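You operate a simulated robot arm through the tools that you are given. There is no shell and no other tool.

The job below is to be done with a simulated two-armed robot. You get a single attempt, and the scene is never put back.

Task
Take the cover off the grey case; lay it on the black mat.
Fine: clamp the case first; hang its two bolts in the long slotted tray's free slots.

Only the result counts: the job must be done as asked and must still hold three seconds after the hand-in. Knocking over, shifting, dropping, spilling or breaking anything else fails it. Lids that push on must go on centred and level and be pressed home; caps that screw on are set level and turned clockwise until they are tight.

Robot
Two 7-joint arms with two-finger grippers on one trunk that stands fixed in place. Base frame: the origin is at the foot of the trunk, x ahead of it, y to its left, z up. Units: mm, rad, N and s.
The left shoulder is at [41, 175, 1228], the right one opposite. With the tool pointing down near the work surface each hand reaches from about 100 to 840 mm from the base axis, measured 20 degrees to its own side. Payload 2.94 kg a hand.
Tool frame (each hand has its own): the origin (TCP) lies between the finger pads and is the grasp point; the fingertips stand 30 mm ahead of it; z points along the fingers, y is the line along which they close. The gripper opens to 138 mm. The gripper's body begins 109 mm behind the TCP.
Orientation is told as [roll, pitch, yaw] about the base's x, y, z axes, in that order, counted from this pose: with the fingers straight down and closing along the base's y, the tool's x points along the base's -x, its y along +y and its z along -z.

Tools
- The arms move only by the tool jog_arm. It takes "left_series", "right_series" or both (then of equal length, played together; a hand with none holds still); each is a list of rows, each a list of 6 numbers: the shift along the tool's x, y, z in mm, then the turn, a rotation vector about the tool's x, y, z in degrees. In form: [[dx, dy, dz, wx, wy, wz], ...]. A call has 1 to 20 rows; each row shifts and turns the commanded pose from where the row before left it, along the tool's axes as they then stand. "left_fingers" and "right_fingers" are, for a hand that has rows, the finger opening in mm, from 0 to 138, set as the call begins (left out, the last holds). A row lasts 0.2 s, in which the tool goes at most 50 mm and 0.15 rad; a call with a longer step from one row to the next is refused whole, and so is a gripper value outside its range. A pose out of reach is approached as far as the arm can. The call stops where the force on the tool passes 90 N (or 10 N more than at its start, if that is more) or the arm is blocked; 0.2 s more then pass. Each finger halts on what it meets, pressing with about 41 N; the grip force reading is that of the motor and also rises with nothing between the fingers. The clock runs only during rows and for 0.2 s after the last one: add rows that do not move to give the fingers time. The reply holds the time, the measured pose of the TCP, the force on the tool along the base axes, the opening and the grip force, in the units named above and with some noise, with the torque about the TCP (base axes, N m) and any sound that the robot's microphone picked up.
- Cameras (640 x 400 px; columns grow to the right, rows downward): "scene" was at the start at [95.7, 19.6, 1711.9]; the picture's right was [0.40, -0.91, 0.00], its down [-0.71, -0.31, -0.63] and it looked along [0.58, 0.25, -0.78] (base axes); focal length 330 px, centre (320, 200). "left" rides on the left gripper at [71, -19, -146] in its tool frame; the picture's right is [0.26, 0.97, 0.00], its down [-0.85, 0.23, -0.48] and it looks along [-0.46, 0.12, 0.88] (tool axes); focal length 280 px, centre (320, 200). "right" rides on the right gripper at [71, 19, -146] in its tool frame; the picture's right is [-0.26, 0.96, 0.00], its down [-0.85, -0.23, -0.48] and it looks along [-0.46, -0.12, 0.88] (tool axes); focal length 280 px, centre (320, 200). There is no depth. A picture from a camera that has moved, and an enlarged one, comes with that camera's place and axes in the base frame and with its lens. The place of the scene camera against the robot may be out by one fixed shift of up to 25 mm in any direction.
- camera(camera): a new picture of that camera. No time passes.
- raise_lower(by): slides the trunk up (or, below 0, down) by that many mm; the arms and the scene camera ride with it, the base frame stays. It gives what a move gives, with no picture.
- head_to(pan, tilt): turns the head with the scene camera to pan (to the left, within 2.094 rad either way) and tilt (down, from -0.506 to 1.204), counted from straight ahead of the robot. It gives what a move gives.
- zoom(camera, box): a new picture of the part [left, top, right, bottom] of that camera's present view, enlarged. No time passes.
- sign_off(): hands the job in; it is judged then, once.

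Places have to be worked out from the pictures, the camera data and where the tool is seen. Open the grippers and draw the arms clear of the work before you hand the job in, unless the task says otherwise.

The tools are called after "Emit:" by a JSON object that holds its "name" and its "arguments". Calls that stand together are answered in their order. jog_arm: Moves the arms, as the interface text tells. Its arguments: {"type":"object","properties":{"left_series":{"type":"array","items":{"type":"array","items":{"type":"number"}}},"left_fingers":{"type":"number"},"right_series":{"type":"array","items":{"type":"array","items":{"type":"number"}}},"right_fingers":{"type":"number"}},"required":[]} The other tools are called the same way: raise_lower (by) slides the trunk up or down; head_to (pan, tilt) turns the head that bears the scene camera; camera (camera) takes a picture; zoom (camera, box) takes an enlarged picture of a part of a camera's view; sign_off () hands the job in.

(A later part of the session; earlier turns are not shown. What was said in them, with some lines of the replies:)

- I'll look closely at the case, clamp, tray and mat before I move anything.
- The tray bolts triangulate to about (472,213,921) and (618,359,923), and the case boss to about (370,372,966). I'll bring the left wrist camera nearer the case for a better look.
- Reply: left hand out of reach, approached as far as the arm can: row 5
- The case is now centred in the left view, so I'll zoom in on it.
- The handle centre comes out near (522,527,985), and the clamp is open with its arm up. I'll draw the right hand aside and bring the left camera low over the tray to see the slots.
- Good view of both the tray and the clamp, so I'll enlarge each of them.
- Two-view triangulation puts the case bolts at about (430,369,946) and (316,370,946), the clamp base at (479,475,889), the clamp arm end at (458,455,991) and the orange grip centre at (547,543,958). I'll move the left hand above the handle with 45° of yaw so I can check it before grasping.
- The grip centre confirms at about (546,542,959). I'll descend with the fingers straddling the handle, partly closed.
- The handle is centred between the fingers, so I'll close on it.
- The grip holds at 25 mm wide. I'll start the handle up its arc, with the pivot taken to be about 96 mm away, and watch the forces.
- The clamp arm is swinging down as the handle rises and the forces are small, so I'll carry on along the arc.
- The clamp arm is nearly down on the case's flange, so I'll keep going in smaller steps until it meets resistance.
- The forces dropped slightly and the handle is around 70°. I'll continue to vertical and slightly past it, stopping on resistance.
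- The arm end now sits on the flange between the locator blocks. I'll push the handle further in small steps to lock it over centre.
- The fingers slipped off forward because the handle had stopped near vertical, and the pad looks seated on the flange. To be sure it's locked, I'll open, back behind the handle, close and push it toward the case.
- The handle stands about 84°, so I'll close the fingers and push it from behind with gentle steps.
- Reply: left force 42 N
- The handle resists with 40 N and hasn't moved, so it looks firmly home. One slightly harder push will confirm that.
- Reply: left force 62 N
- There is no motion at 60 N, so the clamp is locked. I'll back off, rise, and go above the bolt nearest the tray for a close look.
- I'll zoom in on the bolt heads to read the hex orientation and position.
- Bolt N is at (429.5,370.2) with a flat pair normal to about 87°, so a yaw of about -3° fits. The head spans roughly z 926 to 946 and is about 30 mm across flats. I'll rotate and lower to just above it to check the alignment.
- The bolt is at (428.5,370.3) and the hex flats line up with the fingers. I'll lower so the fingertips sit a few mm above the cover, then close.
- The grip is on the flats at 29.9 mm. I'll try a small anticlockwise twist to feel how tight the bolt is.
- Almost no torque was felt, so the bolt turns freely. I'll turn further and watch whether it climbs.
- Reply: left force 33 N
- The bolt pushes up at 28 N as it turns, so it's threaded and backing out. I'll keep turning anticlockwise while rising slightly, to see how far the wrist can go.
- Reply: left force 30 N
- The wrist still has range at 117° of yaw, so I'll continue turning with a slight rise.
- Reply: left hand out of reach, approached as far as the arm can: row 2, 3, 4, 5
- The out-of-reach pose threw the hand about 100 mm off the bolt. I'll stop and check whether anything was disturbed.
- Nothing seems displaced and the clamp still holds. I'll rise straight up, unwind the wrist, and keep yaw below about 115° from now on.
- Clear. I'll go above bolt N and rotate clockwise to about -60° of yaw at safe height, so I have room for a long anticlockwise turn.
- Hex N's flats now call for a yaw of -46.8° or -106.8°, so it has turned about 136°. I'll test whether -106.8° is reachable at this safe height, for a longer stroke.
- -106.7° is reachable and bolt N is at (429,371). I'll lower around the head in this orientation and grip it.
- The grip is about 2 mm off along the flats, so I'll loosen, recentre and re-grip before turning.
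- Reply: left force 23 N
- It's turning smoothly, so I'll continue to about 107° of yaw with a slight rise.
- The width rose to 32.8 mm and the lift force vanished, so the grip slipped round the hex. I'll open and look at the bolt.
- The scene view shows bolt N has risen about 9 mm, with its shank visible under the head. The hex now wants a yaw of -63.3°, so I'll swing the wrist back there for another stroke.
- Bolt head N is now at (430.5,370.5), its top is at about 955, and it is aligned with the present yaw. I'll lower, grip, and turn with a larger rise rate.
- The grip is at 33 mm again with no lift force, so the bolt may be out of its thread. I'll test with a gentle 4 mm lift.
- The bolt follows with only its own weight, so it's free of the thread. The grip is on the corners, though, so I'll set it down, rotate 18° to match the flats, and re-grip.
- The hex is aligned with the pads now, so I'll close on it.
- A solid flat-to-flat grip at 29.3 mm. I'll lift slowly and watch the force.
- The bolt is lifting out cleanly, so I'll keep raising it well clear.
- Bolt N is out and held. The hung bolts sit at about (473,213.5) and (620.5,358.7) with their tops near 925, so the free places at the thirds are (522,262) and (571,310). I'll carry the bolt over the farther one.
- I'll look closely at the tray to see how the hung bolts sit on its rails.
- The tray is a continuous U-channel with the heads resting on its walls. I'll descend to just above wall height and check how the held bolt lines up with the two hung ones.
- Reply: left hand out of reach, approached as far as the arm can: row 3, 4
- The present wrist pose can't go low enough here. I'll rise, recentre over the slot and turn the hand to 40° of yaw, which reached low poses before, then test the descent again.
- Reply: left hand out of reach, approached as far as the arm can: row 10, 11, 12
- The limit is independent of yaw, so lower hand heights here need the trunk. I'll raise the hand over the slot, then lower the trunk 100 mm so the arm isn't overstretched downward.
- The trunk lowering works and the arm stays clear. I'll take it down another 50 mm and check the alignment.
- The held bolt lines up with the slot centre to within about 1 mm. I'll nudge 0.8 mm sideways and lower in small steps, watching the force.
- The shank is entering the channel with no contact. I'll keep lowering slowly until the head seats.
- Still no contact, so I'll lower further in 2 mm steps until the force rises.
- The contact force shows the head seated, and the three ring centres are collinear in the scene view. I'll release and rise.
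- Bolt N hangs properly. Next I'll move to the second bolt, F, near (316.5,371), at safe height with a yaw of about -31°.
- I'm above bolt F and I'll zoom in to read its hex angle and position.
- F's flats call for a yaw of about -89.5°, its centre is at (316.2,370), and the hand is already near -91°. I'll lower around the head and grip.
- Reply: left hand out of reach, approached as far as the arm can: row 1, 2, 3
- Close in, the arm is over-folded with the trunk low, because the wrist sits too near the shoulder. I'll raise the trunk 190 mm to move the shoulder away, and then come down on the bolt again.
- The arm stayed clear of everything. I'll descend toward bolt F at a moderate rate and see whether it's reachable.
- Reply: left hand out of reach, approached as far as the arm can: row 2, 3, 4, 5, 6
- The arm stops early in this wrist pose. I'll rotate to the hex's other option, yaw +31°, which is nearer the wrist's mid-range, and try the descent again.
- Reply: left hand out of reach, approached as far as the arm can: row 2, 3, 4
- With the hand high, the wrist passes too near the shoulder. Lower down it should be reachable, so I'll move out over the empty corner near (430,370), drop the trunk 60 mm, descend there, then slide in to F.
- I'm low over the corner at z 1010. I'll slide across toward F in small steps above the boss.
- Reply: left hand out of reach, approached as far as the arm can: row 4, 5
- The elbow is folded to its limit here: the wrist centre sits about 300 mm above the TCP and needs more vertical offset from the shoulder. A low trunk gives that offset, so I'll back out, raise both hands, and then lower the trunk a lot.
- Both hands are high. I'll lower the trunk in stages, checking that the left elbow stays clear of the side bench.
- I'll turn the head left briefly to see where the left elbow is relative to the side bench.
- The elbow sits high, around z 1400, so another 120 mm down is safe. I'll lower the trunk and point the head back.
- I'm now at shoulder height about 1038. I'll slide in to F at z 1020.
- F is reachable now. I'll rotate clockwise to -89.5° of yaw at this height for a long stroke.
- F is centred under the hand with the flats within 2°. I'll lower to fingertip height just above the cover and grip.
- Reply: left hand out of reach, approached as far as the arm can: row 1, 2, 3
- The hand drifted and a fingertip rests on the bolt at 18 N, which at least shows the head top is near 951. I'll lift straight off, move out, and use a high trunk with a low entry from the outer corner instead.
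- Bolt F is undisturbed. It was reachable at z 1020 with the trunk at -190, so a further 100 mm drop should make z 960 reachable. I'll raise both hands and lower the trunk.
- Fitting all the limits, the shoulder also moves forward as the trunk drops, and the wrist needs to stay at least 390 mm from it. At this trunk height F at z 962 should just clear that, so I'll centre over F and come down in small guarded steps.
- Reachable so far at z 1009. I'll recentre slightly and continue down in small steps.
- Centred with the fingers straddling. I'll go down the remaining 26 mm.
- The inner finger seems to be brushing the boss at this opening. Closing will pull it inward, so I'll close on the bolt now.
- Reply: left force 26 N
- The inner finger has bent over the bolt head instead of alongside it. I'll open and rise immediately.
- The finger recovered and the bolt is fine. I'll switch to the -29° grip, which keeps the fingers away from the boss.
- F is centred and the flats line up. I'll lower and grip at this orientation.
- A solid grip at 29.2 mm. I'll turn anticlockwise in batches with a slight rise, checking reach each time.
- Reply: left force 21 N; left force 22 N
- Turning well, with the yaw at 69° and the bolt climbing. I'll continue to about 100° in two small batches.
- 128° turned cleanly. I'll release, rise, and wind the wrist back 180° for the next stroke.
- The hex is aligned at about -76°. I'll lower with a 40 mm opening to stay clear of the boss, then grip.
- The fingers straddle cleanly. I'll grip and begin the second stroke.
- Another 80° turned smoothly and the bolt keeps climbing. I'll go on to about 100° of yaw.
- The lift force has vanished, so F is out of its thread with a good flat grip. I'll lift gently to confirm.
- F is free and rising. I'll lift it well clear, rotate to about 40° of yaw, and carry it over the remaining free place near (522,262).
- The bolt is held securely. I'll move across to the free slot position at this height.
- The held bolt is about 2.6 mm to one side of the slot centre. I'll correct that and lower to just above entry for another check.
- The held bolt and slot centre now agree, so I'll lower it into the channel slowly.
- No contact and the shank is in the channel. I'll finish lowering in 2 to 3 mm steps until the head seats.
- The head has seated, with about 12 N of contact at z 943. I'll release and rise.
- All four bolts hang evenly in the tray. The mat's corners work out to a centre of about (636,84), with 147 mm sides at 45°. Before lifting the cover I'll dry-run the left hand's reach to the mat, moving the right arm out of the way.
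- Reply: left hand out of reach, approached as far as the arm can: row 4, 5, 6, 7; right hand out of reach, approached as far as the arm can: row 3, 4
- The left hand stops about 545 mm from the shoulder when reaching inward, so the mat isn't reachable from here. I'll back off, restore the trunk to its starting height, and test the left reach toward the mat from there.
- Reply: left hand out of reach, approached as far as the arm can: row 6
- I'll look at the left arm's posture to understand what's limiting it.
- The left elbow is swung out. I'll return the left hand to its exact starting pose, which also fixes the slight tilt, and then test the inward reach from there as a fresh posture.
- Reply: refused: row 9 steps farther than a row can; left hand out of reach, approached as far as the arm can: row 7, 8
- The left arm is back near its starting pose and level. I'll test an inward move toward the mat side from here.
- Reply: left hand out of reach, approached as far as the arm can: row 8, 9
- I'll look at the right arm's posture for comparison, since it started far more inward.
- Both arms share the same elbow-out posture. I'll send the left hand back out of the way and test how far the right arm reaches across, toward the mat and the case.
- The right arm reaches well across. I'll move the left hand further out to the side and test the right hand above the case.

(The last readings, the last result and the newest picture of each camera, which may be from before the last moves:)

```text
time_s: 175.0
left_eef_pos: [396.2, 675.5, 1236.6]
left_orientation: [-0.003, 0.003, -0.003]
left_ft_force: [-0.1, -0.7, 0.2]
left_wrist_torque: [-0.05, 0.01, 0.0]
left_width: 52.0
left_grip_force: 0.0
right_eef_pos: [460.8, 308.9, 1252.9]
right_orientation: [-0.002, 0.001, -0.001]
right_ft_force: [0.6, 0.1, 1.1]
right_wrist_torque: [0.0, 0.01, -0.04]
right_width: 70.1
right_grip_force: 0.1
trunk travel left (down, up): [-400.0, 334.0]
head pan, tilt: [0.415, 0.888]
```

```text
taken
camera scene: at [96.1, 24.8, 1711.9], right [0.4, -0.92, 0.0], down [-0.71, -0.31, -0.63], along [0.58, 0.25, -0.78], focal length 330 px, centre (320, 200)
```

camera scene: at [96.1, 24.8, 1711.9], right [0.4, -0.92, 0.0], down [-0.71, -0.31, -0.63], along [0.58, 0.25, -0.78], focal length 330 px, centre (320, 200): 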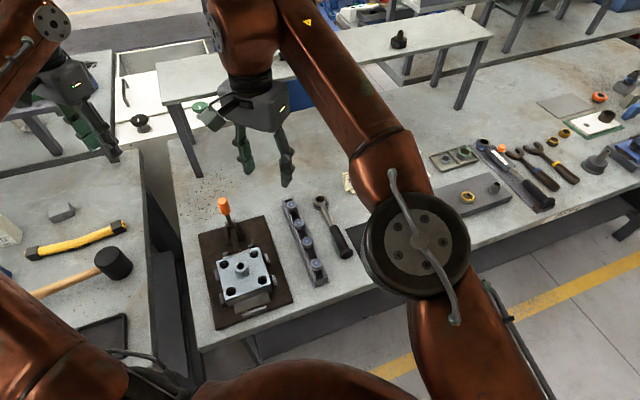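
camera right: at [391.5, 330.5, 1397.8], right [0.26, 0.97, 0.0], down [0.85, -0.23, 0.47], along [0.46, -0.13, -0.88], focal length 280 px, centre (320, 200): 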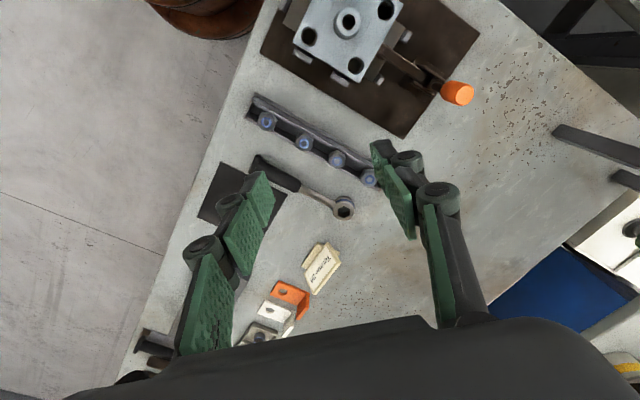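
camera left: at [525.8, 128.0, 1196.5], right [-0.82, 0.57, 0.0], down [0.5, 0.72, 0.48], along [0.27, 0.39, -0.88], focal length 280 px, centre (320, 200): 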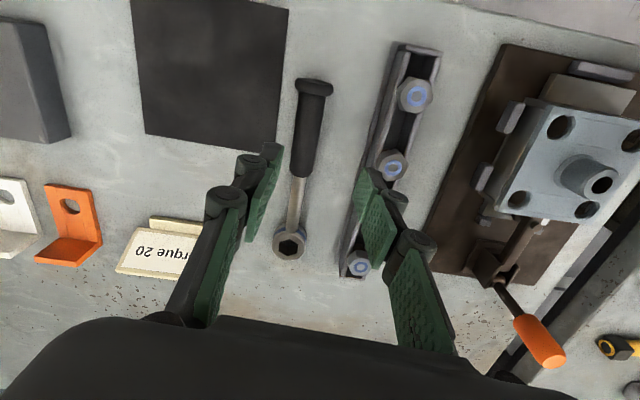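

The right arm can reach over the case. I'll go above the boss with the right hand and look straight down at it.

Emit:
{"name": "jog_arm", "arguments": {"right_series": [[29.3, 20.7, 0, 0, 0, 0], [29.3, 20.7, 0, 0, 0, 0], [29.3, 20.7, 0, 0, 0, 0], [0, 0, 35, 0, 0, 0], [0, 0, 40, 0, 0, 0], [0, 0, 40, 0, 0, 0], [0, 0, 40, 0, 0, 0], [0, 0, 0, 0, 0, 0]]}}

Emit:
{"name": "camera", "arguments": {"camera": "right"}}

Emit:
{"name": "camera", "arguments": {"camera": "scene"}}

```text
time_s: 176.8
left_eef_pos: [394.3, 672.8, 1240.2]
left_orientation: [0.001, 0.002, -0.003]
left_ft_force: [-0.9, -0.4, -0.5]
left_wrist_torque: [-0.04, -0.03, -0.02]
left_width: 52.0
left_grip_force: 0.1
right_eef_pos: [369.1, 365.9, 1095.8]
right_orientation: [-0.001, 0.001, -0.001]
right_ft_force: [-0.5, -0.1, 0.1]
right_wrist_torque: [-0.03, -0.03, 0.0]
right_width: 69.9
right_grip_force: 0.1
right hand out of reach, approached as far as the arm can: row 3
trunk travel left (down, up): [-400.0, 334.0]
head pan, tilt: [0.415, 0.888]
```

```text
taken
camera right: at [297.5, 386.8, 1241.4], right [0.26, 0.96, 0.0], down [0.85, -0.23, 0.48], along [0.46, -0.12, -0.88], focal length 280 px, centre (320, 200)
```

right: 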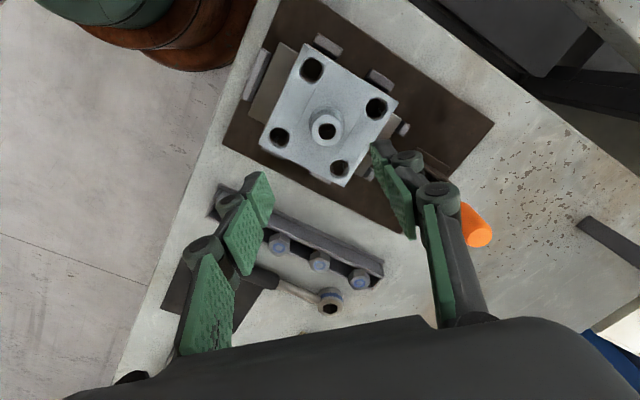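

```text
taken
camera scene: at [95.1, 24.5, 1712.1], right [0.4, -0.91, 0.0], down [-0.71, -0.31, -0.63], along [0.58, 0.25, -0.78], focal length 330 px, centre (320, 200)
```

scene: 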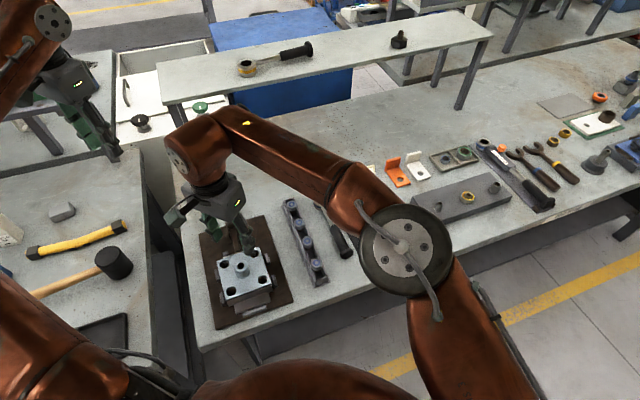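

Emit:
{"name": "zoom", "arguments": {"camera": "right", "box": [255, 40, 405, 190]}}

Emit:
{"name": "zoom", "arguments": {"camera": "scene", "box": [190, 190, 310, 330]}}

```text
2.67 times, centred on (330, 115) of right
camera zoom: at [297.5, 386.8, 1241.4], right [0.26, 0.96, 0.0], down [0.85, -0.23, 0.48], along [0.46, -0.12, -0.88], focal length 748 px, centre (293, 427)
```

zoom: 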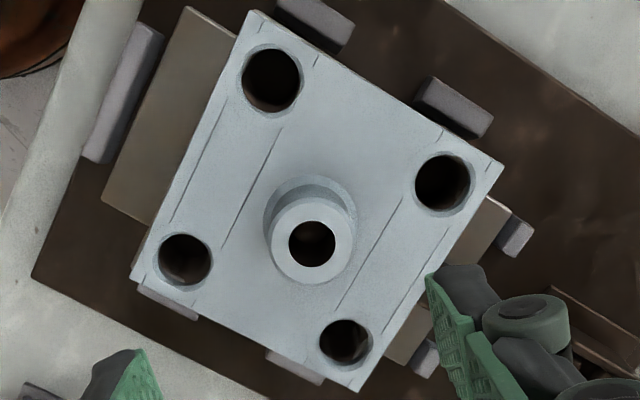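

```text
2.86 times, centred on (250, 260) of scene
camera zoom: at [95.1, 24.5, 1712.1], right [0.4, -0.91, 0.0], down [-0.71, -0.31, -0.63], along [0.58, 0.25, -0.78], focal length 942 px, centre (520, 29)
```

zoom: 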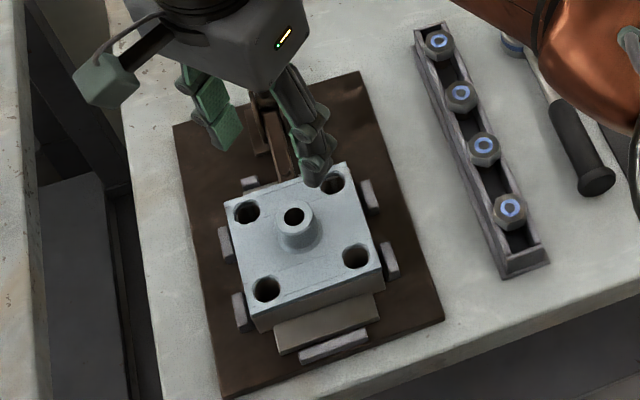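

The boss lies about 3 mm in x and 7 mm in y from the right TCP. I'll shift, lower to z 1010 and recheck.

Emit:
{"name": "jog_arm", "arguments": {"right_series": [[-3, 7, 25, 0, 0, 0], [0, 0, 30, 0, 0, 0], [0, 0, 30, 0, 0, 0], [0, 0, 0, 0, 0, 0]]}}

Emit:
{"name": "camera", "arguments": {"camera": "right"}}

Emit:
{"name": "zoom", "arguments": {"camera": "right", "box": [255, 90, 405, 230]}}

```text
time_s: 177.8
left_eef_pos: [395.0, 669.6, 1242.1]
left_orientation: [0.002, 0.001, -0.004]
left_ft_force: [-0.1, -0.5, 0.8]
left_wrist_torque: [0.06, -0.03, 0.0]
left_width: 51.8
left_grip_force: 0.0
right_eef_pos: [373.4, 374.0, 1011.0]
right_orientation: [0.003, -0.001, 0.001]
right_ft_force: [0.8, -0.3, 0.2]
right_wrist_torque: [0.05, 0.05, 0.03]
right_width: 69.8
right_grip_force: 0.1
trunk travel left (down, up): [-400.0, 334.0]
head pan, tilt: [0.415, 0.888]
```

```text
taken
camera right: at [301.3, 393.3, 1156.2], right [0.26, 0.96, 0.0], down [0.85, -0.23, 0.47], along [0.46, -0.12, -0.88], focal length 280 px, centre (320, 200)
```

right: 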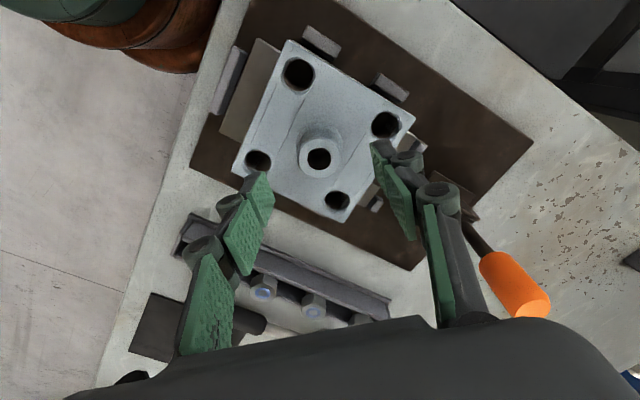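

```text
2.86 times, centred on (330, 160) of right
camera zoom: at [301.3, 393.3, 1156.2], right [0.26, 0.96, 0.0], down [0.85, -0.23, 0.47], along [0.46, -0.12, -0.88], focal length 801 px, centre (291, 314)
```

zoom: 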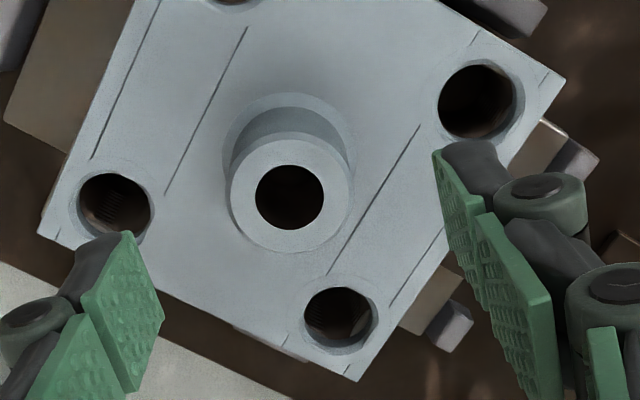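

Centred within about 1 mm. I'll lower with the fingers straddling the boss and close on it.

Emit:
{"name": "jog_arm", "arguments": {"right_series": [[1, 0, 20, 0, 0, 0], [0, 0, 16, 0, 0, 0], [0, 0, 9, 0, 0, 0], [0, 0, 0, 0, 0, 0]]}}

Emit:
{"name": "jog_arm", "arguments": {"right_series": [[0, 0, 0, 0, 0, 0], [0, 0, 0, 0, 0, 0], [0, 0, 0, 0, 0, 0], [0, 0, 0, 0, 0, 0], [0, 0, 0, 0, 0, 0]], "right_fingers": 22}}

Emit:
{"name": "camera", "arguments": {"camera": "right"}}

Emit:
{"name": "zoom", "arguments": {"camera": "scene", "box": [190, 190, 310, 330]}}

```text
time_s: 178.8
left_eef_pos: [396.1, 674.5, 1238.9]
left_orientation: [-0.002, 0.004, -0.001]
left_ft_force: [-0.2, 0.6, 0.2]
left_wrist_torque: [-0.06, -0.03, 0.02]
left_width: 52.2
left_grip_force: 0.0
right_eef_pos: [372.1, 378.7, 965.1]
right_orientation: [-0.002, 0.0, 0.001]
right_ft_force: [-0.5, -0.1, -0.3]
right_wrist_torque: [-0.03, -0.05, 0.0]
right_width: 70.0
right_grip_force: 0.3
trunk travel left (down, up): [-400.0, 334.0]
head pan, tilt: [0.415, 0.888]
```

```text
time_s: 180.0
left_eef_pos: [395.5, 673.3, 1239.4]
left_orientation: [0.001, 0.003, -0.004]
left_ft_force: [-1.1, 0.3, 0.6]
left_wrist_torque: [0.0, 0.03, -0.02]
left_width: 51.9
left_grip_force: 0.1
right_eef_pos: [371.8, 375.5, 965.5]
right_orientation: [0.001, 0.001, -0.001]
right_ft_force: [-3.0, -4.4, -0.2]
right_wrist_torque: [-0.23, 0.14, -0.04]
right_width: 32.4
right_grip_force: 41.2
trunk travel left (down, up): [-400.0, 334.0]
head pan, tilt: [0.415, 0.888]
```

```text
taken
camera right: at [301.1, 397.3, 1110.7], right [0.26, 0.97, 0.0], down [0.85, -0.23, 0.48], along [0.46, -0.12, -0.88], focal length 280 px, centre (320, 200)
```

right: 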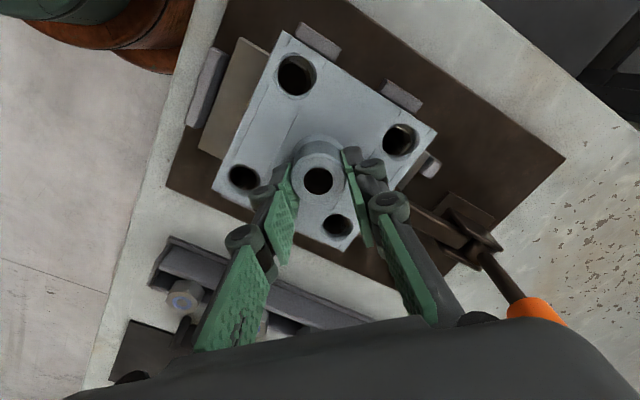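

```text
2.86 times, centred on (250, 260) of scene
camera zoom: at [95.6, 21.6, 1711.9], right [0.4, -0.92, 0.0], down [-0.71, -0.31, -0.63], along [0.58, 0.25, -0.78], focal length 942 px, centre (520, 29)
```

zoom: 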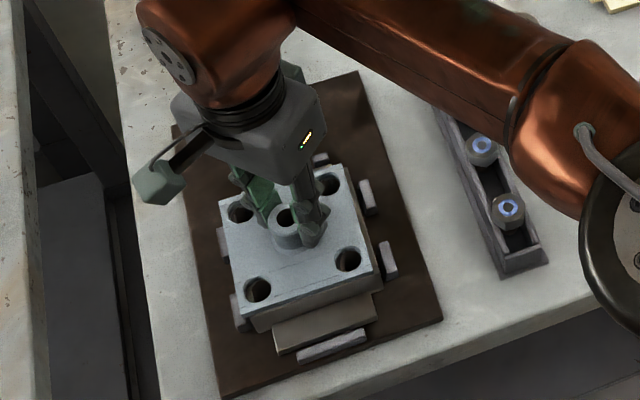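

A firm grip on the boss at 32.4 mm and 41 N. I'll lift in small steps and watch the force.

Emit:
{"name": "jog_arm", "arguments": {"right_series": [[0, 0, -1.5, 0, 0, 0], [0, 0, -2, 0, 0, 0], [0, 0, -2, 0, 0, 0], [0, 0, 0, 0, 0, 0]]}}

Emit:
{"name": "zoom", "arguments": {"camera": "scene", "box": [190, 190, 310, 330]}}

```text
time_s: 181.0
left_eef_pos: [395.2, 672.9, 1238.5]
left_orientation: [-0.002, 0.002, -0.003]
left_ft_force: [0.5, 0.3, -0.6]
left_wrist_torque: [0.01, 0.0, 0.02]
left_width: 51.8
left_grip_force: 0.1
right_eef_pos: [374.8, 375.4, 972.4]
right_orientation: [0.0, 0.001, 0.0]
right_ft_force: [0.1, -0.5, -1.3]
right_wrist_torque: [0.03, 0.0, 0.01]
right_width: 32.1
right_grip_force: 41.1
trunk travel left (down, up): [-400.0, 334.0]
head pan, tilt: [0.415, 0.888]
```

```text
2.86 times, centred on (250, 260) of scene
camera zoom: at [96.2, 22.3, 1711.9], right [0.4, -0.92, 0.0], down [-0.71, -0.31, -0.63], along [0.58, 0.25, -0.78], focal length 942 px, centre (520, 29)
```

zoom: 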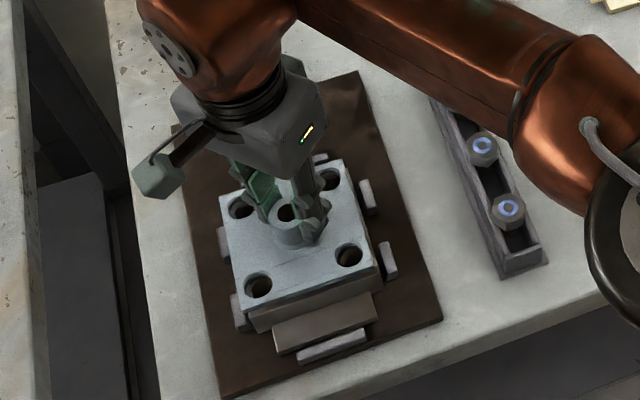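

The load is tiny, so I'll lift 15 mm more and check that the cover really comes with the hand.

Emit:
{"name": "jog_arm", "arguments": {"right_series": [[0, 0, -4, 0, 0, 0], [0, 0, -5, 0, 0, 0], [0, 0, -6, 0, 0, 0], [0, 0, 0, 0, 0, 0]]}}

Emit:
{"name": "zoom", "arguments": {"camera": "scene", "box": [190, 190, 310, 330]}}

Emit:
{"name": "camera", "arguments": {"camera": "right"}}

```text
time_s: 182.0
left_eef_pos: [395.3, 673.4, 1240.0]
left_orientation: [-0.003, 0.001, -0.005]
left_ft_force: [0.5, -0.2, 0.0]
left_wrist_torque: [0.0, 0.05, -0.02]
left_width: 52.1
left_grip_force: 0.0
right_eef_pos: [376.0, 374.5, 988.5]
right_orientation: [0.0, -0.001, 0.0]
right_ft_force: [-0.5, 0.2, -1.1]
right_wrist_torque: [0.0, 0.03, -0.01]
right_width: 32.5
right_grip_force: 41.1
trunk travel left (down, up): [-400.0, 334.0]
head pan, tilt: [0.415, 0.888]
```

```text
2.86 times, centred on (250, 260) of scene
camera zoom: at [96.2, 22.5, 1711.9], right [0.4, -0.92, 0.0], down [-0.71, -0.31, -0.63], along [0.58, 0.25, -0.78], focal length 942 px, centre (520, 29)
```

zoom: 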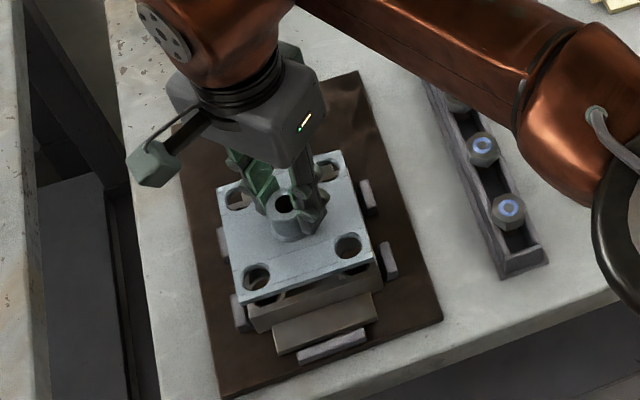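

```text
taken
camera right: at [303.8, 395.8, 1132.5], right [0.26, 0.97, 0.0], down [0.85, -0.23, 0.48], along [0.46, -0.12, -0.88], focal length 280 px, centre (320, 200)
```

right: 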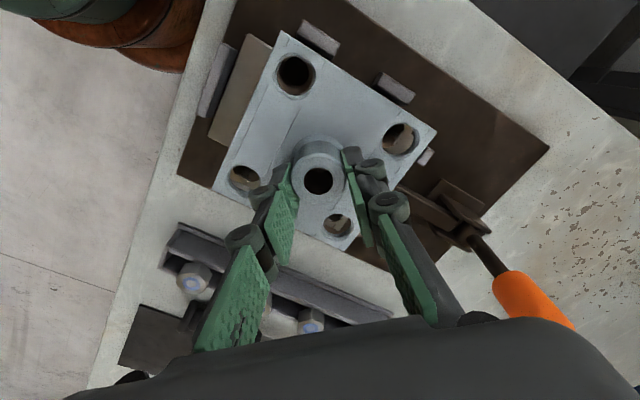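

The cover is free of the case. I'll lift it higher, then carry it smoothly toward the mat at about (636,84).

Emit:
{"name": "jog_arm", "arguments": {"right_series": [[0, 0, -15, 0, 0, 0], [0, 0, -20, 0, 0, 0], [0, 0, -25, 0, 0, 0], [0, 0, -25, 0, 0, 0], [0, 0, -10, 0, 0, 0], [0, 0, 0, 0, 0, 0]]}}

Emit:
{"name": "jog_arm", "arguments": {"right_series": [[-10, -11, 0, 0, 0, 0], [-20, -22.3, 0, 0, 0, 0], [-20, -22.3, 0, 0, 0, 0], [-20, -22.3, 0, 0, 0, 0], [-20, -22.3, 0, 0, 0, 0], [-20, -22.3, 0, 0, 0, 0], [-20, -22.3, 0, 0, 0, 0], [-20, -22.3, 0, 0, 0, 0], [-20, -22.3, 0, 0, 0, 0], [-20, -22.3, 0, 0, 0, 0], [-20, -22.3, 0, 0, 0, 0], [-20, -22.3, 0, 0, 0, 0], [-20, -22.3, 0, 0, 0, 0], [-10, -11, 0, 0, 0, 0], [0, 0, 0, 0, 0, 0]]}}

Emit:
{"name": "camera", "arguments": {"camera": "right"}}

Emit:
{"name": "camera", "arguments": {"camera": "scene"}}

```text
time_s: 183.4
left_eef_pos: [397.1, 673.1, 1237.9]
left_orientation: [-0.002, 0.003, -0.004]
left_ft_force: [-0.3, -1.0, 0.2]
left_wrist_torque: [-0.02, -0.02, 0.04]
left_width: 51.9
left_grip_force: 0.0
right_eef_pos: [374.5, 375.5, 1082.8]
right_orientation: [0.0, 0.005, 0.0]
right_ft_force: [0.5, 0.3, -2.5]
right_wrist_torque: [-0.02, -0.03, 0.0]
right_width: 32.3
right_grip_force: 40.9
trunk travel left (down, up): [-400.0, 334.0]
head pan, tilt: [0.415, 0.888]
```

```text
time_s: 186.6
left_eef_pos: [395.3, 673.2, 1239.7]
left_orientation: [-0.001, 0.004, -0.004]
left_ft_force: [0.5, -0.6, 0.0]
left_wrist_torque: [-0.02, -0.01, 0.02]
left_width: 51.8
left_grip_force: 0.1
right_eef_pos: [637.0, 86.1, 1081.7]
right_orientation: [0.0, 0.001, 0.0]
right_ft_force: [-0.3, 0.7, -2.3]
right_wrist_torque: [0.03, -0.01, 0.02]
right_width: 32.4
right_grip_force: 41.6
trunk travel left (down, up): [-400.0, 334.0]
head pan, tilt: [0.415, 0.888]
```

```text
taken
camera right: at [565.4, 107.0, 1226.8], right [0.26, 0.97, 0.0], down [0.85, -0.23, 0.47], along [0.46, -0.12, -0.88], focal length 280 px, centre (320, 200)
```

right: 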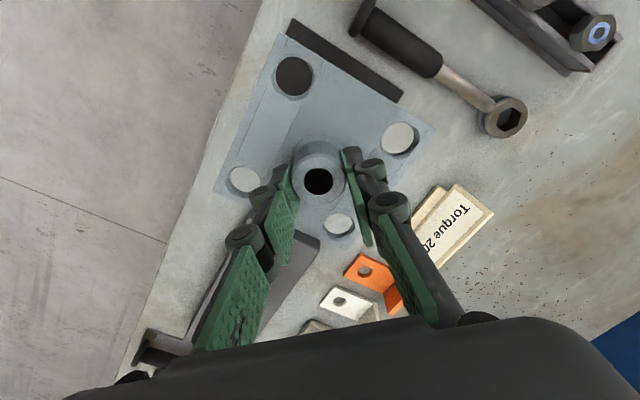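

```text
taken
camera scene: at [96.2, 21.9, 1711.9], right [0.4, -0.92, 0.0], down [-0.71, -0.31, -0.63], along [0.58, 0.25, -0.78], focal length 330 px, centre (320, 200)
```

scene: 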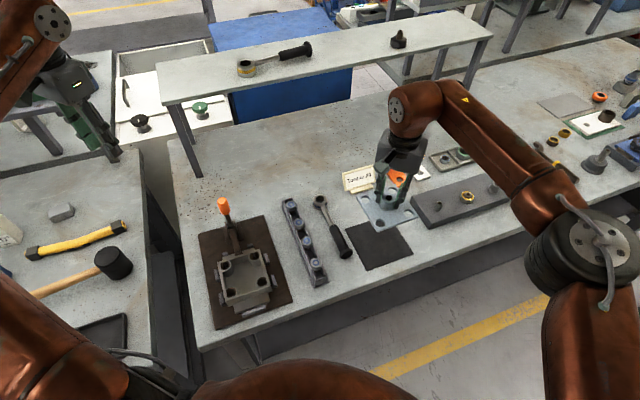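

The cover hangs level over the mat, whose centre now works out at about (639,84.5). I'll shift 2 mm and lower most of the way.

Emit:
{"name": "jog_arm", "arguments": {"right_series": [[-2, -1.5, 15, 0, 0, 0], [0, 0, 20, 0, 0, 0], [0, 0, 20, 0, 0, 0], [0, 0, 20, 0, 0, 0], [0, 0, 20, 0, 0, 0], [0, 0, 0, 0, 0, 0]]}}

Emit:
{"name": "camera", "arguments": {"camera": "right"}}

Emit:
{"name": "zoom", "arguments": {"camera": "scene", "box": [320, 150, 460, 290]}}

```text
time_s: 188.0
left_eef_pos: [395.3, 673.4, 1238.5]
left_orientation: [0.0, 0.002, -0.003]
left_ft_force: [-0.1, -0.4, -0.3]
left_wrist_torque: [0.02, 0.0, -0.02]
left_width: 52.2
left_grip_force: 0.1
right_eef_pos: [638.1, 83.3, 984.9]
right_orientation: [-0.001, 0.001, 0.001]
right_ft_force: [-0.3, -0.1, -1.5]
right_wrist_torque: [-0.01, -0.01, 0.02]
right_width: 32.1
right_grip_force: 41.0
trunk travel left (down, up): [-400.0, 334.0]
head pan, tilt: [0.415, 0.888]
```

```text
taken
camera right: at [566.8, 105.0, 1130.1], right [0.26, 0.96, 0.0], down [0.85, -0.23, 0.48], along [0.46, -0.12, -0.88], focal length 280 px, centre (320, 200)
```

right: 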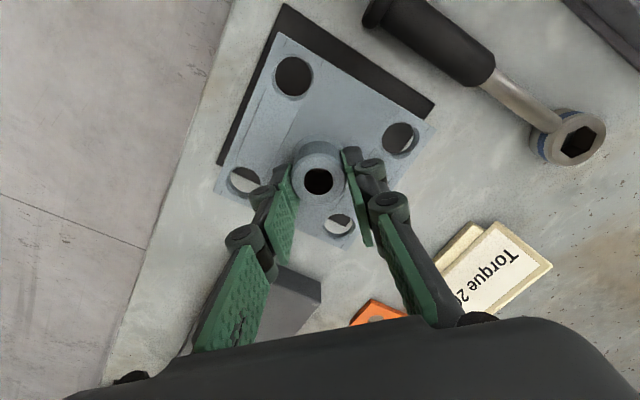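

```text
2.86 times, centred on (390, 220) of scene
camera zoom: at [95.8, 21.8, 1711.9], right [0.4, -0.92, 0.0], down [-0.71, -0.31, -0.63], along [0.58, 0.25, -0.78], focal length 942 px, centre (120, 143)
```

zoom: 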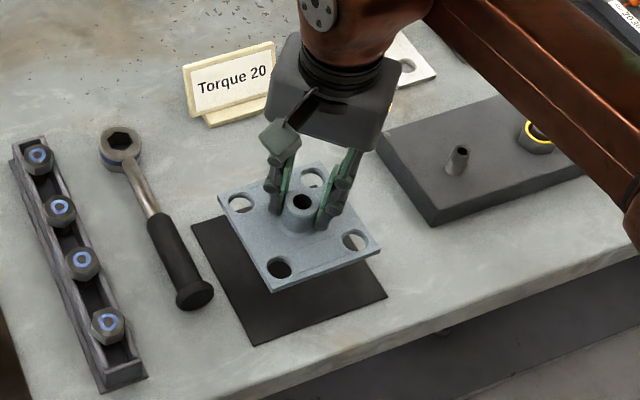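

The mat centre confirms at (639,87). I'll nudge 3 mm and lower to just above it.

Emit:
{"name": "jog_arm", "arguments": {"right_series": [[-1, 3, 12, 0, 0, 0], [0, 0, 12, 0, 0, 0], [0, 0, 12, 0, 0, 0], [0, 0, 6, 0, 0, 0], [0, 0, 0, 0, 0, 0]]}}

Emit:
{"name": "camera", "arguments": {"camera": "right"}}

Emit:
{"name": "zoom", "arguments": {"camera": "scene", "box": [320, 150, 460, 290]}}

```text
time_s: 189.2
left_eef_pos: [394.8, 673.3, 1239.9]
left_orientation: [-0.001, 0.002, -0.002]
left_ft_force: [-1.3, 0.0, 0.3]
left_wrist_torque: [0.01, -0.01, 0.0]
left_width: 51.9
left_grip_force: 0.1
right_eef_pos: [637.9, 85.6, 944.2]
right_orientation: [0.0, 0.003, 0.0]
right_ft_force: [0.2, 0.1, -2.0]
right_wrist_torque: [0.04, -0.03, 0.01]
right_width: 32.4
right_grip_force: 41.0
trunk travel left (down, up): [-400.0, 334.0]
head pan, tilt: [0.415, 0.888]
```

```text
taken
camera right: at [566.7, 107.4, 1090.0], right [0.26, 0.96, 0.0], down [0.85, -0.23, 0.47], along [0.46, -0.12, -0.88], focal length 280 px, centre (320, 200)
```

right: 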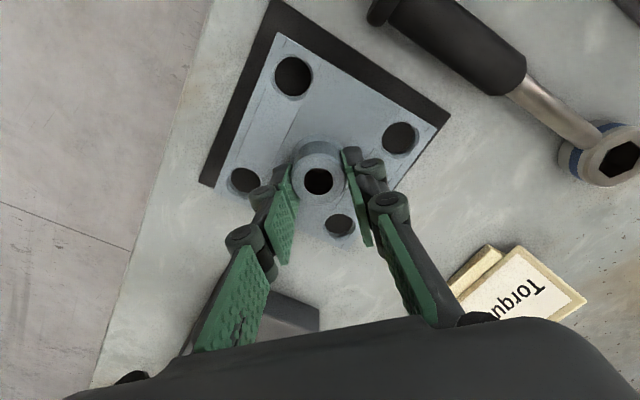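

```text
2.86 times, centred on (390, 220) of scene
camera zoom: at [96.0, 21.6, 1711.9], right [0.4, -0.92, 0.0], down [-0.71, -0.31, -0.63], along [0.58, 0.25, -0.78], focal length 942 px, centre (120, 143)
```

zoom: 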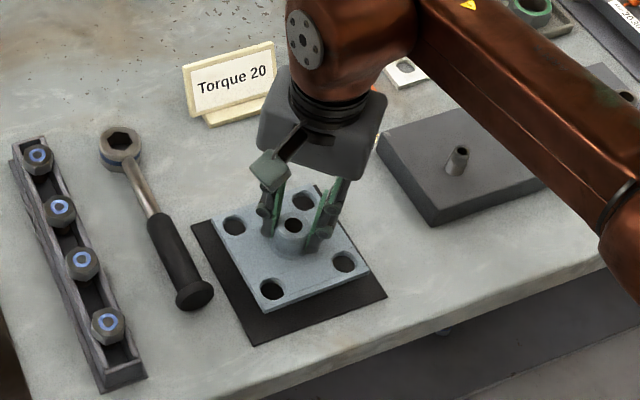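

Nicely centred. I'll lower in small steps until contact.

Emit:
{"name": "jog_arm", "arguments": {"right_series": [[0, 0, 3, 0, 0, 0], [0, 0, 3, 0, 0, 0], [0, 0, 3, 0, 0, 0], [0, 0, 0, 0, 0, 0]]}}

Emit:
{"name": "jog_arm", "arguments": {"right_series": [[0, 0, 2, 0, 0, 0], [0, 0, 2, 0, 0, 0], [0, 0, 0, 0, 0, 0]]}}

```text
time_s: 190.2
left_eef_pos: [395.5, 673.1, 1240.2]
left_orientation: [-0.001, 0.002, -0.003]
left_ft_force: [0.6, -0.6, -0.3]
left_wrist_torque: [-0.04, 0.01, 0.0]
left_width: 51.8
left_grip_force: 0.1
right_eef_pos: [636.9, 87.5, 936.4]
right_orientation: [-0.001, 0.002, 0.0]
right_ft_force: [-0.2, -0.3, -2.0]
right_wrist_torque: [0.0, 0.0, 0.03]
right_width: 32.0
right_grip_force: 41.5
trunk travel left (down, up): [-400.0, 334.0]
head pan, tilt: [0.415, 0.888]
```

```text
time_s: 191.0
left_eef_pos: [396.5, 673.5, 1240.3]
left_orientation: [0.001, 0.002, -0.003]
left_ft_force: [0.0, -0.5, 0.5]
left_wrist_torque: [0.01, 0.02, 0.0]
left_width: 51.8
left_grip_force: 0.0
right_eef_pos: [638.9, 87.4, 931.0]
right_orientation: [0.001, 0.001, 0.0]
right_ft_force: [0.0, -0.8, -2.3]
right_wrist_torque: [0.01, -0.02, 0.0]
right_width: 32.5
right_grip_force: 41.0
trunk travel left (down, up): [-400.0, 334.0]
head pan, tilt: [0.415, 0.888]
```

Emit:
{"name": "jog_arm", "arguments": {"right_series": [[0, 0, 2, 0, 0, 0], [0, 0, 2, 0, 0, 0], [0, 0, 0, 0, 0, 0]]}}

Emit:
{"name": "zoom", "arguments": {"camera": "scene", "box": [340, 180, 440, 280]}}

```text
time_s: 191.8
left_eef_pos: [396.3, 672.8, 1238.8]
left_orientation: [0.0, 0.002, -0.004]
left_ft_force: [1.0, 0.4, 0.5]
left_wrist_torque: [0.0, 0.0, -0.04]
left_width: 52.2
left_grip_force: 0.1
right_eef_pos: [637.4, 86.6, 926.2]
right_orientation: [0.001, 0.002, 0.0]
right_ft_force: [0.3, 0.1, -0.7]
right_wrist_torque: [0.02, -0.02, -0.01]
right_width: 32.4
right_grip_force: 40.8
trunk travel left (down, up): [-400.0, 334.0]
head pan, tilt: [0.415, 0.888]
```

```text
4.00 times, centred on (390, 230) of scene
camera zoom: at [96.1, 21.8, 1711.9], right [0.4, -0.92, 0.0], down [-0.71, -0.31, -0.63], along [0.58, 0.25, -0.78], focal length 1319 px, centre (40, 80)
```

zoom: 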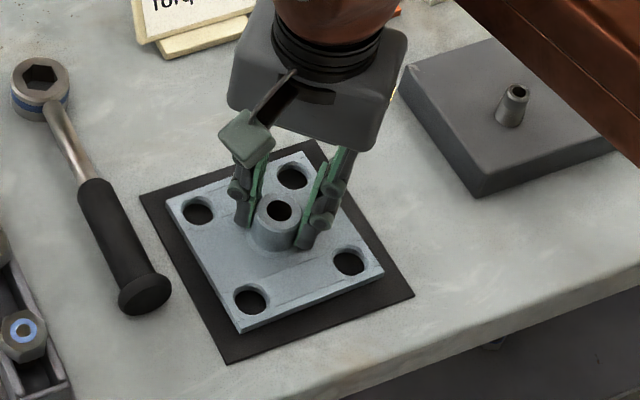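

Almost down. I'll continue in 1 to 1.5 mm steps.

Emit:
{"name": "jog_arm", "arguments": {"right_series": [[0, 0, 1.5, 0, 0, 0], [0, 0, 1.5, 0, 0, 0], [0, 0, 0, 0, 0, 0]]}}

Emit:
{"name": "jog_arm", "arguments": {"right_series": [[0, 0, 1, 0, 0, 0], [0, 0, 1, 0, 0, 0], [0, 0, 0, 0, 0, 0]]}}

```text
time_s: 192.6
left_eef_pos: [394.6, 673.0, 1240.7]
left_orientation: [0.0, 0.0, -0.002]
left_ft_force: [0.4, -0.2, 0.1]
left_wrist_torque: [-0.01, 0.0, 0.02]
left_width: 51.9
left_grip_force: 0.0
right_eef_pos: [638.3, 85.2, 923.8]
right_orientation: [0.0, 0.001, -0.001]
right_ft_force: [-0.2, 0.6, -0.9]
right_wrist_torque: [-0.01, -0.02, -0.05]
right_width: 32.3
right_grip_force: 40.8
trunk travel left (down, up): [-400.0, 334.0]
head pan, tilt: [0.415, 0.888]
```

```text
time_s: 193.4
left_eef_pos: [395.9, 672.1, 1238.8]
left_orientation: [-0.001, 0.002, -0.003]
left_ft_force: [-0.1, 0.5, -0.5]
left_wrist_torque: [0.02, -0.02, 0.01]
left_width: 52.0
left_grip_force: 0.0
right_eef_pos: [638.2, 85.4, 922.3]
right_orientation: [0.0, 0.002, 0.002]
right_ft_force: [0.9, -0.5, -0.9]
right_wrist_torque: [-0.03, -0.03, 0.01]
right_width: 32.2
right_grip_force: 40.8
trunk travel left (down, up): [-400.0, 334.0]
head pan, tilt: [0.415, 0.888]
```

Emit:
{"name": "jog_arm", "arguments": {"right_series": [[0, 0, 1.5, 0, 0, 0], [0, 0, 1.5, 0, 0, 0], [0, 0, 0, 0, 0, 0]]}}

Emit:
{"name": "zoom", "arguments": {"camera": "scene", "box": [340, 180, 440, 280]}}

```text
time_s: 194.2
left_eef_pos: [395.1, 673.0, 1238.5]
left_orientation: [0.0, 0.002, -0.002]
left_ft_force: [0.2, -0.9, -0.4]
left_wrist_torque: [-0.01, -0.01, 0.0]
left_width: 52.0
left_grip_force: 0.0
right_eef_pos: [639.5, 85.1, 920.0]
right_orientation: [0.002, 0.0, -0.002]
right_ft_force: [-0.2, -1.4, 6.7]
right_wrist_torque: [-0.07, 0.4, -0.23]
right_width: 32.1
right_grip_force: 41.4
trunk travel left (down, up): [-400.0, 334.0]
head pan, tilt: [0.415, 0.888]
```

```text
4.00 times, centred on (390, 230) of scene
camera zoom: at [95.2, 21.4, 1712.1], right [0.4, -0.92, 0.0], down [-0.71, -0.31, -0.63], along [0.58, 0.25, -0.78], focal length 1319 px, centre (40, 80)
```

zoom: 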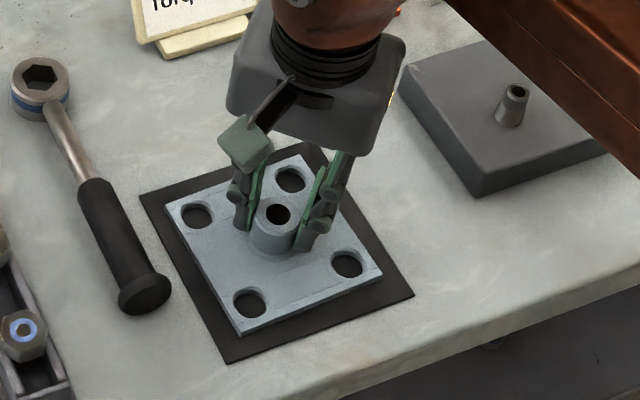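

Contact is made, about 9 N, with the cover flat on the mat. I'll open gently and rise straight up.

Emit:
{"name": "jog_arm", "arguments": {"right_series": [[0, 0, 0, 0, 0, 0], [0, 0, 0, 0, 0, 0], [0, 0, 0, 0, 0, 0], [0, 0, -10, 0, 0, 0], [0, 0, -25, 0, 0, 0], [0, 0, -35, 0, 0, 0], [0, 0, -40, 0, 0, 0], [0, 0, -40, 0, 0, 0], [0, 0, 0, 0, 0, 0]], "right_fingers": 60}}

Emit:
{"name": "camera", "arguments": {"camera": "scene"}}

Emit:
{"name": "camera", "arguments": {"camera": "right"}}

```text
time_s: 196.2
left_eef_pos: [396.1, 671.7, 1239.3]
left_orientation: [0.0, 0.002, -0.003]
left_ft_force: [0.1, -0.5, -0.3]
left_wrist_torque: [-0.01, 0.02, 0.01]
left_width: 51.9
left_grip_force: 0.1
right_eef_pos: [635.5, 85.0, 1068.4]
right_orientation: [-0.001, 0.003, 0.0]
right_ft_force: [-0.3, -0.2, -0.1]
right_wrist_torque: [0.01, 0.05, -0.01]
right_width: 60.3
right_grip_force: 0.1
trunk travel left (down, up): [-400.0, 334.0]
head pan, tilt: [0.415, 0.888]
```

```text
taken
camera scene: at [96.8, 21.6, 1711.8], right [0.4, -0.92, 0.0], down [-0.71, -0.31, -0.63], along [0.58, 0.25, -0.78], focal length 330 px, centre (320, 200)
```

scene: 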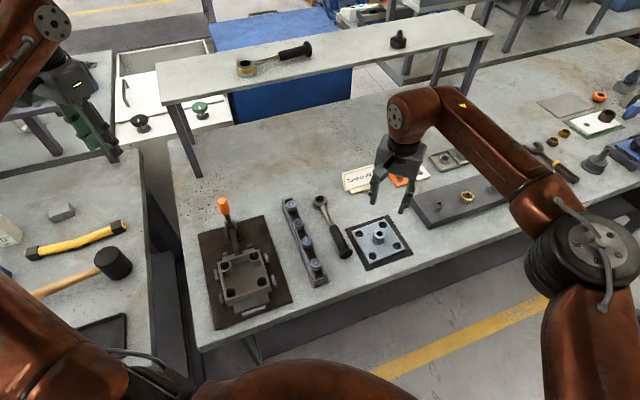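

```text
taken
camera right: at [564.8, 106.4, 1213.7], right [0.26, 0.96, 0.0], down [0.85, -0.23, 0.47], along [0.46, -0.12, -0.88], focal length 280 px, centre (320, 200)
```

right: 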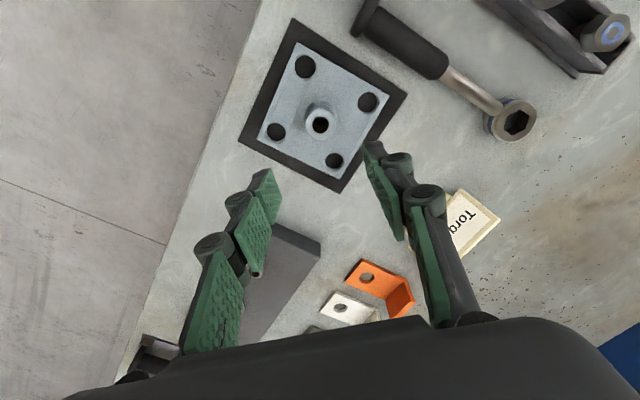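

The cover lies flat and centred on the mat. I'll draw the right arm up and back to its own side, then inspect the final state.

Emit:
{"name": "jog_arm", "arguments": {"right_series": [[0, 0, -40, 0, 0, 0], [0, 0, -40, 0, 0, 0], [0, 0, -40, 0, 0, 0], [0, 0, -35, 0, 0, 0], [20, -35, 0, 0, 0, 0], [20, -35, 0, 0, 0, 0], [20, -35, 0, 0, 0, 0], [20, -35, 0, 0, 0, 0], [20, -35, 0, 0, 0, 0], [20, -35, 0, 0, 0, 0], [0, -30, 0, 0, 0, 0], [0, 0, 0, 0, 0, 0]]}}

Emit:
{"name": "camera", "arguments": {"camera": "scene"}}

Emit:
{"name": "zoom", "arguments": {"camera": "scene", "box": [180, 170, 440, 330]}}

Emit:
{"name": "zoom", "arguments": {"camera": "scene", "box": [190, 180, 300, 330]}}

```text
time_s: 198.8
left_eef_pos: [395.9, 673.7, 1237.9]
left_orientation: [-0.002, 0.001, -0.004]
left_ft_force: [-0.8, 0.0, 0.2]
left_wrist_torque: [-0.05, -0.01, -0.01]
left_width: 51.9
left_grip_force: 0.1
right_eef_pos: [517.8, -151.9, 1227.6]
right_orientation: [-0.001, 0.001, 0.001]
right_ft_force: [-0.1, 0.9, -0.1]
right_wrist_torque: [0.0, -0.04, -0.02]
right_width: 60.0
right_grip_force: 0.0
trunk travel left (down, up): [-400.0, 334.0]
head pan, tilt: [0.415, 0.888]
```

```text
taken
camera scene: at [95.7, 22.2, 1711.9], right [0.4, -0.92, 0.0], down [-0.71, -0.31, -0.63], along [0.58, 0.25, -0.78], focal length 330 px, centre (320, 200)
```

scene: 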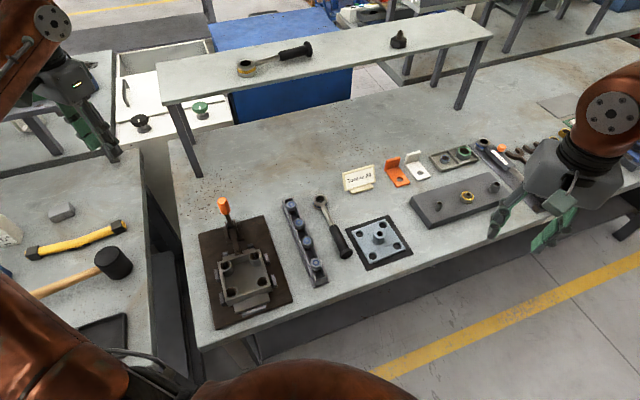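

```text
2.46 times, centred on (310, 250) of scene
camera zoom: at [95.7, 22.2, 1711.9], right [0.4, -0.92, 0.0], down [-0.71, -0.31, -0.63], along [0.58, 0.25, -0.78], focal length 812 px, centre (345, 77)
```

zoom: 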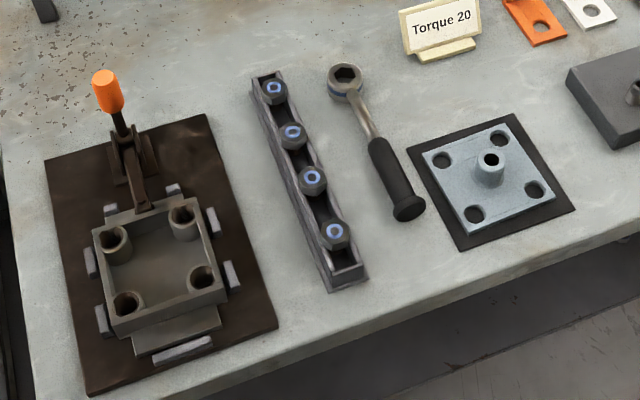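

```text
2.67 times, centred on (245, 255) of scene
camera zoom: at [95.7, 22.2, 1711.9], right [0.4, -0.92, 0.0], down [-0.71, -0.31, -0.63], along [0.58, 0.25, -0.78], focal length 880 px, centre (520, 53)
```

zoom: 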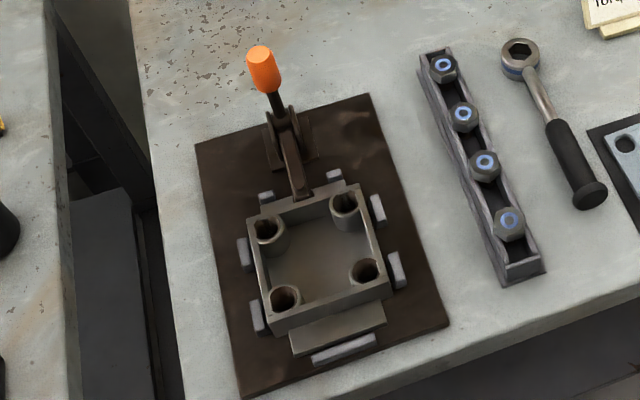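

The case is clamped, the four bolts hang in the tray, the cover lies on the mat, and nothing else looks disturbed. I'll open both grippers fully, let things settle, and then hand in.

Emit:
{"name": "jog_arm", "arguments": {"left_series": [[0, 0, 0, 0, 0, 0], [0, 0, 0, 0, 0, 0], [0, 0, 0, 0, 0, 0], [0, 0, 0, 0, 0, 0], [0, 0, 0, 0, 0, 0]], "right_series": [[0, 0, 0, 0, 0, 0], [0, 0, 0, 0, 0, 0], [0, 0, 0, 0, 0, 0], [0, 0, 0, 0, 0, 0], [0, 0, 0, 0, 0, 0]], "left_fingers": 138, "right_fingers": 138}}

Emit:
{"name": "zoom", "arguments": {"camera": "scene", "box": [180, 170, 440, 330]}}

```text
time_s: 200.0
left_eef_pos: [396.3, 673.2, 1239.3]
left_orientation: [0.0, 0.001, -0.005]
left_ft_force: [0.8, 0.2, -0.4]
left_wrist_torque: [-0.01, -0.02, 0.02]
left_width: 138.0
left_grip_force: 0.1
right_eef_pos: [518.4, -153.1, 1229.7]
right_orientation: [-0.001, 0.001, -0.001]
right_ft_force: [0.4, -0.1, 1.1]
right_wrist_torque: [-0.02, -0.01, -0.04]
right_width: 138.1
right_grip_force: 0.0
trunk travel left (down, up): [-400.0, 334.0]
head pan, tilt: [0.415, 0.888]
```

```text
2.46 times, centred on (310, 250) of scene
camera zoom: at [95.8, 20.9, 1711.9], right [0.4, -0.92, 0.0], down [-0.71, -0.31, -0.63], along [0.58, 0.25, -0.78], focal length 812 px, centre (345, 77)
```

zoom: 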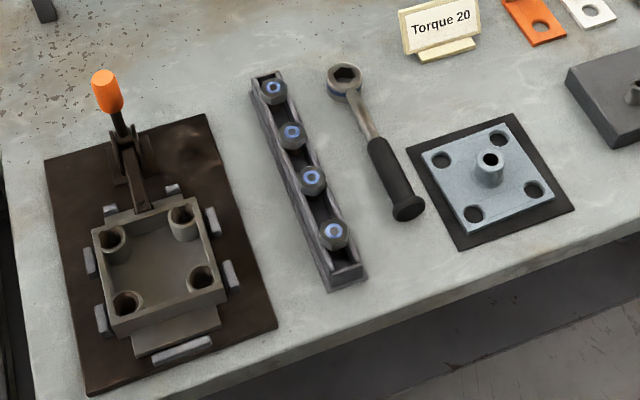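

Everything is stable, the grippers are open and the arms are clear, so I'm handing the job in.

Emit:
{"name": "sign_off", "arguments": {}}

```text
The job is handed in.
```

The job is handed in: the cover is off the grey case and lies flat, centred on the black mat. I haven't seen the judge's result, only the final pictures.

- **Clamp:** I closed the clamp on the case before touching the bolts. Its handle did not move when I pushed it with 60 N, and it is still closed.
- **Bolts:** I unscrewed both bolts and hung them in the long tray between the two already there. All four are evenly spaced and resting on their heads. The tray is one continuous slot with no marked positions, so I placed them at the third points.
- **Slips along the way:** The left hand once jumped about 100 mm off a bolt when I asked for a pose it couldn't reach. A fingertip also rested on the second bolt's head at about 18 N, and one finger bent over that head. Nothing looked moved afterwards.
- **End state:** Nothing else on the bench appears disturbed in the last pictures, both grippers are fully open and both arms are clear of the work.
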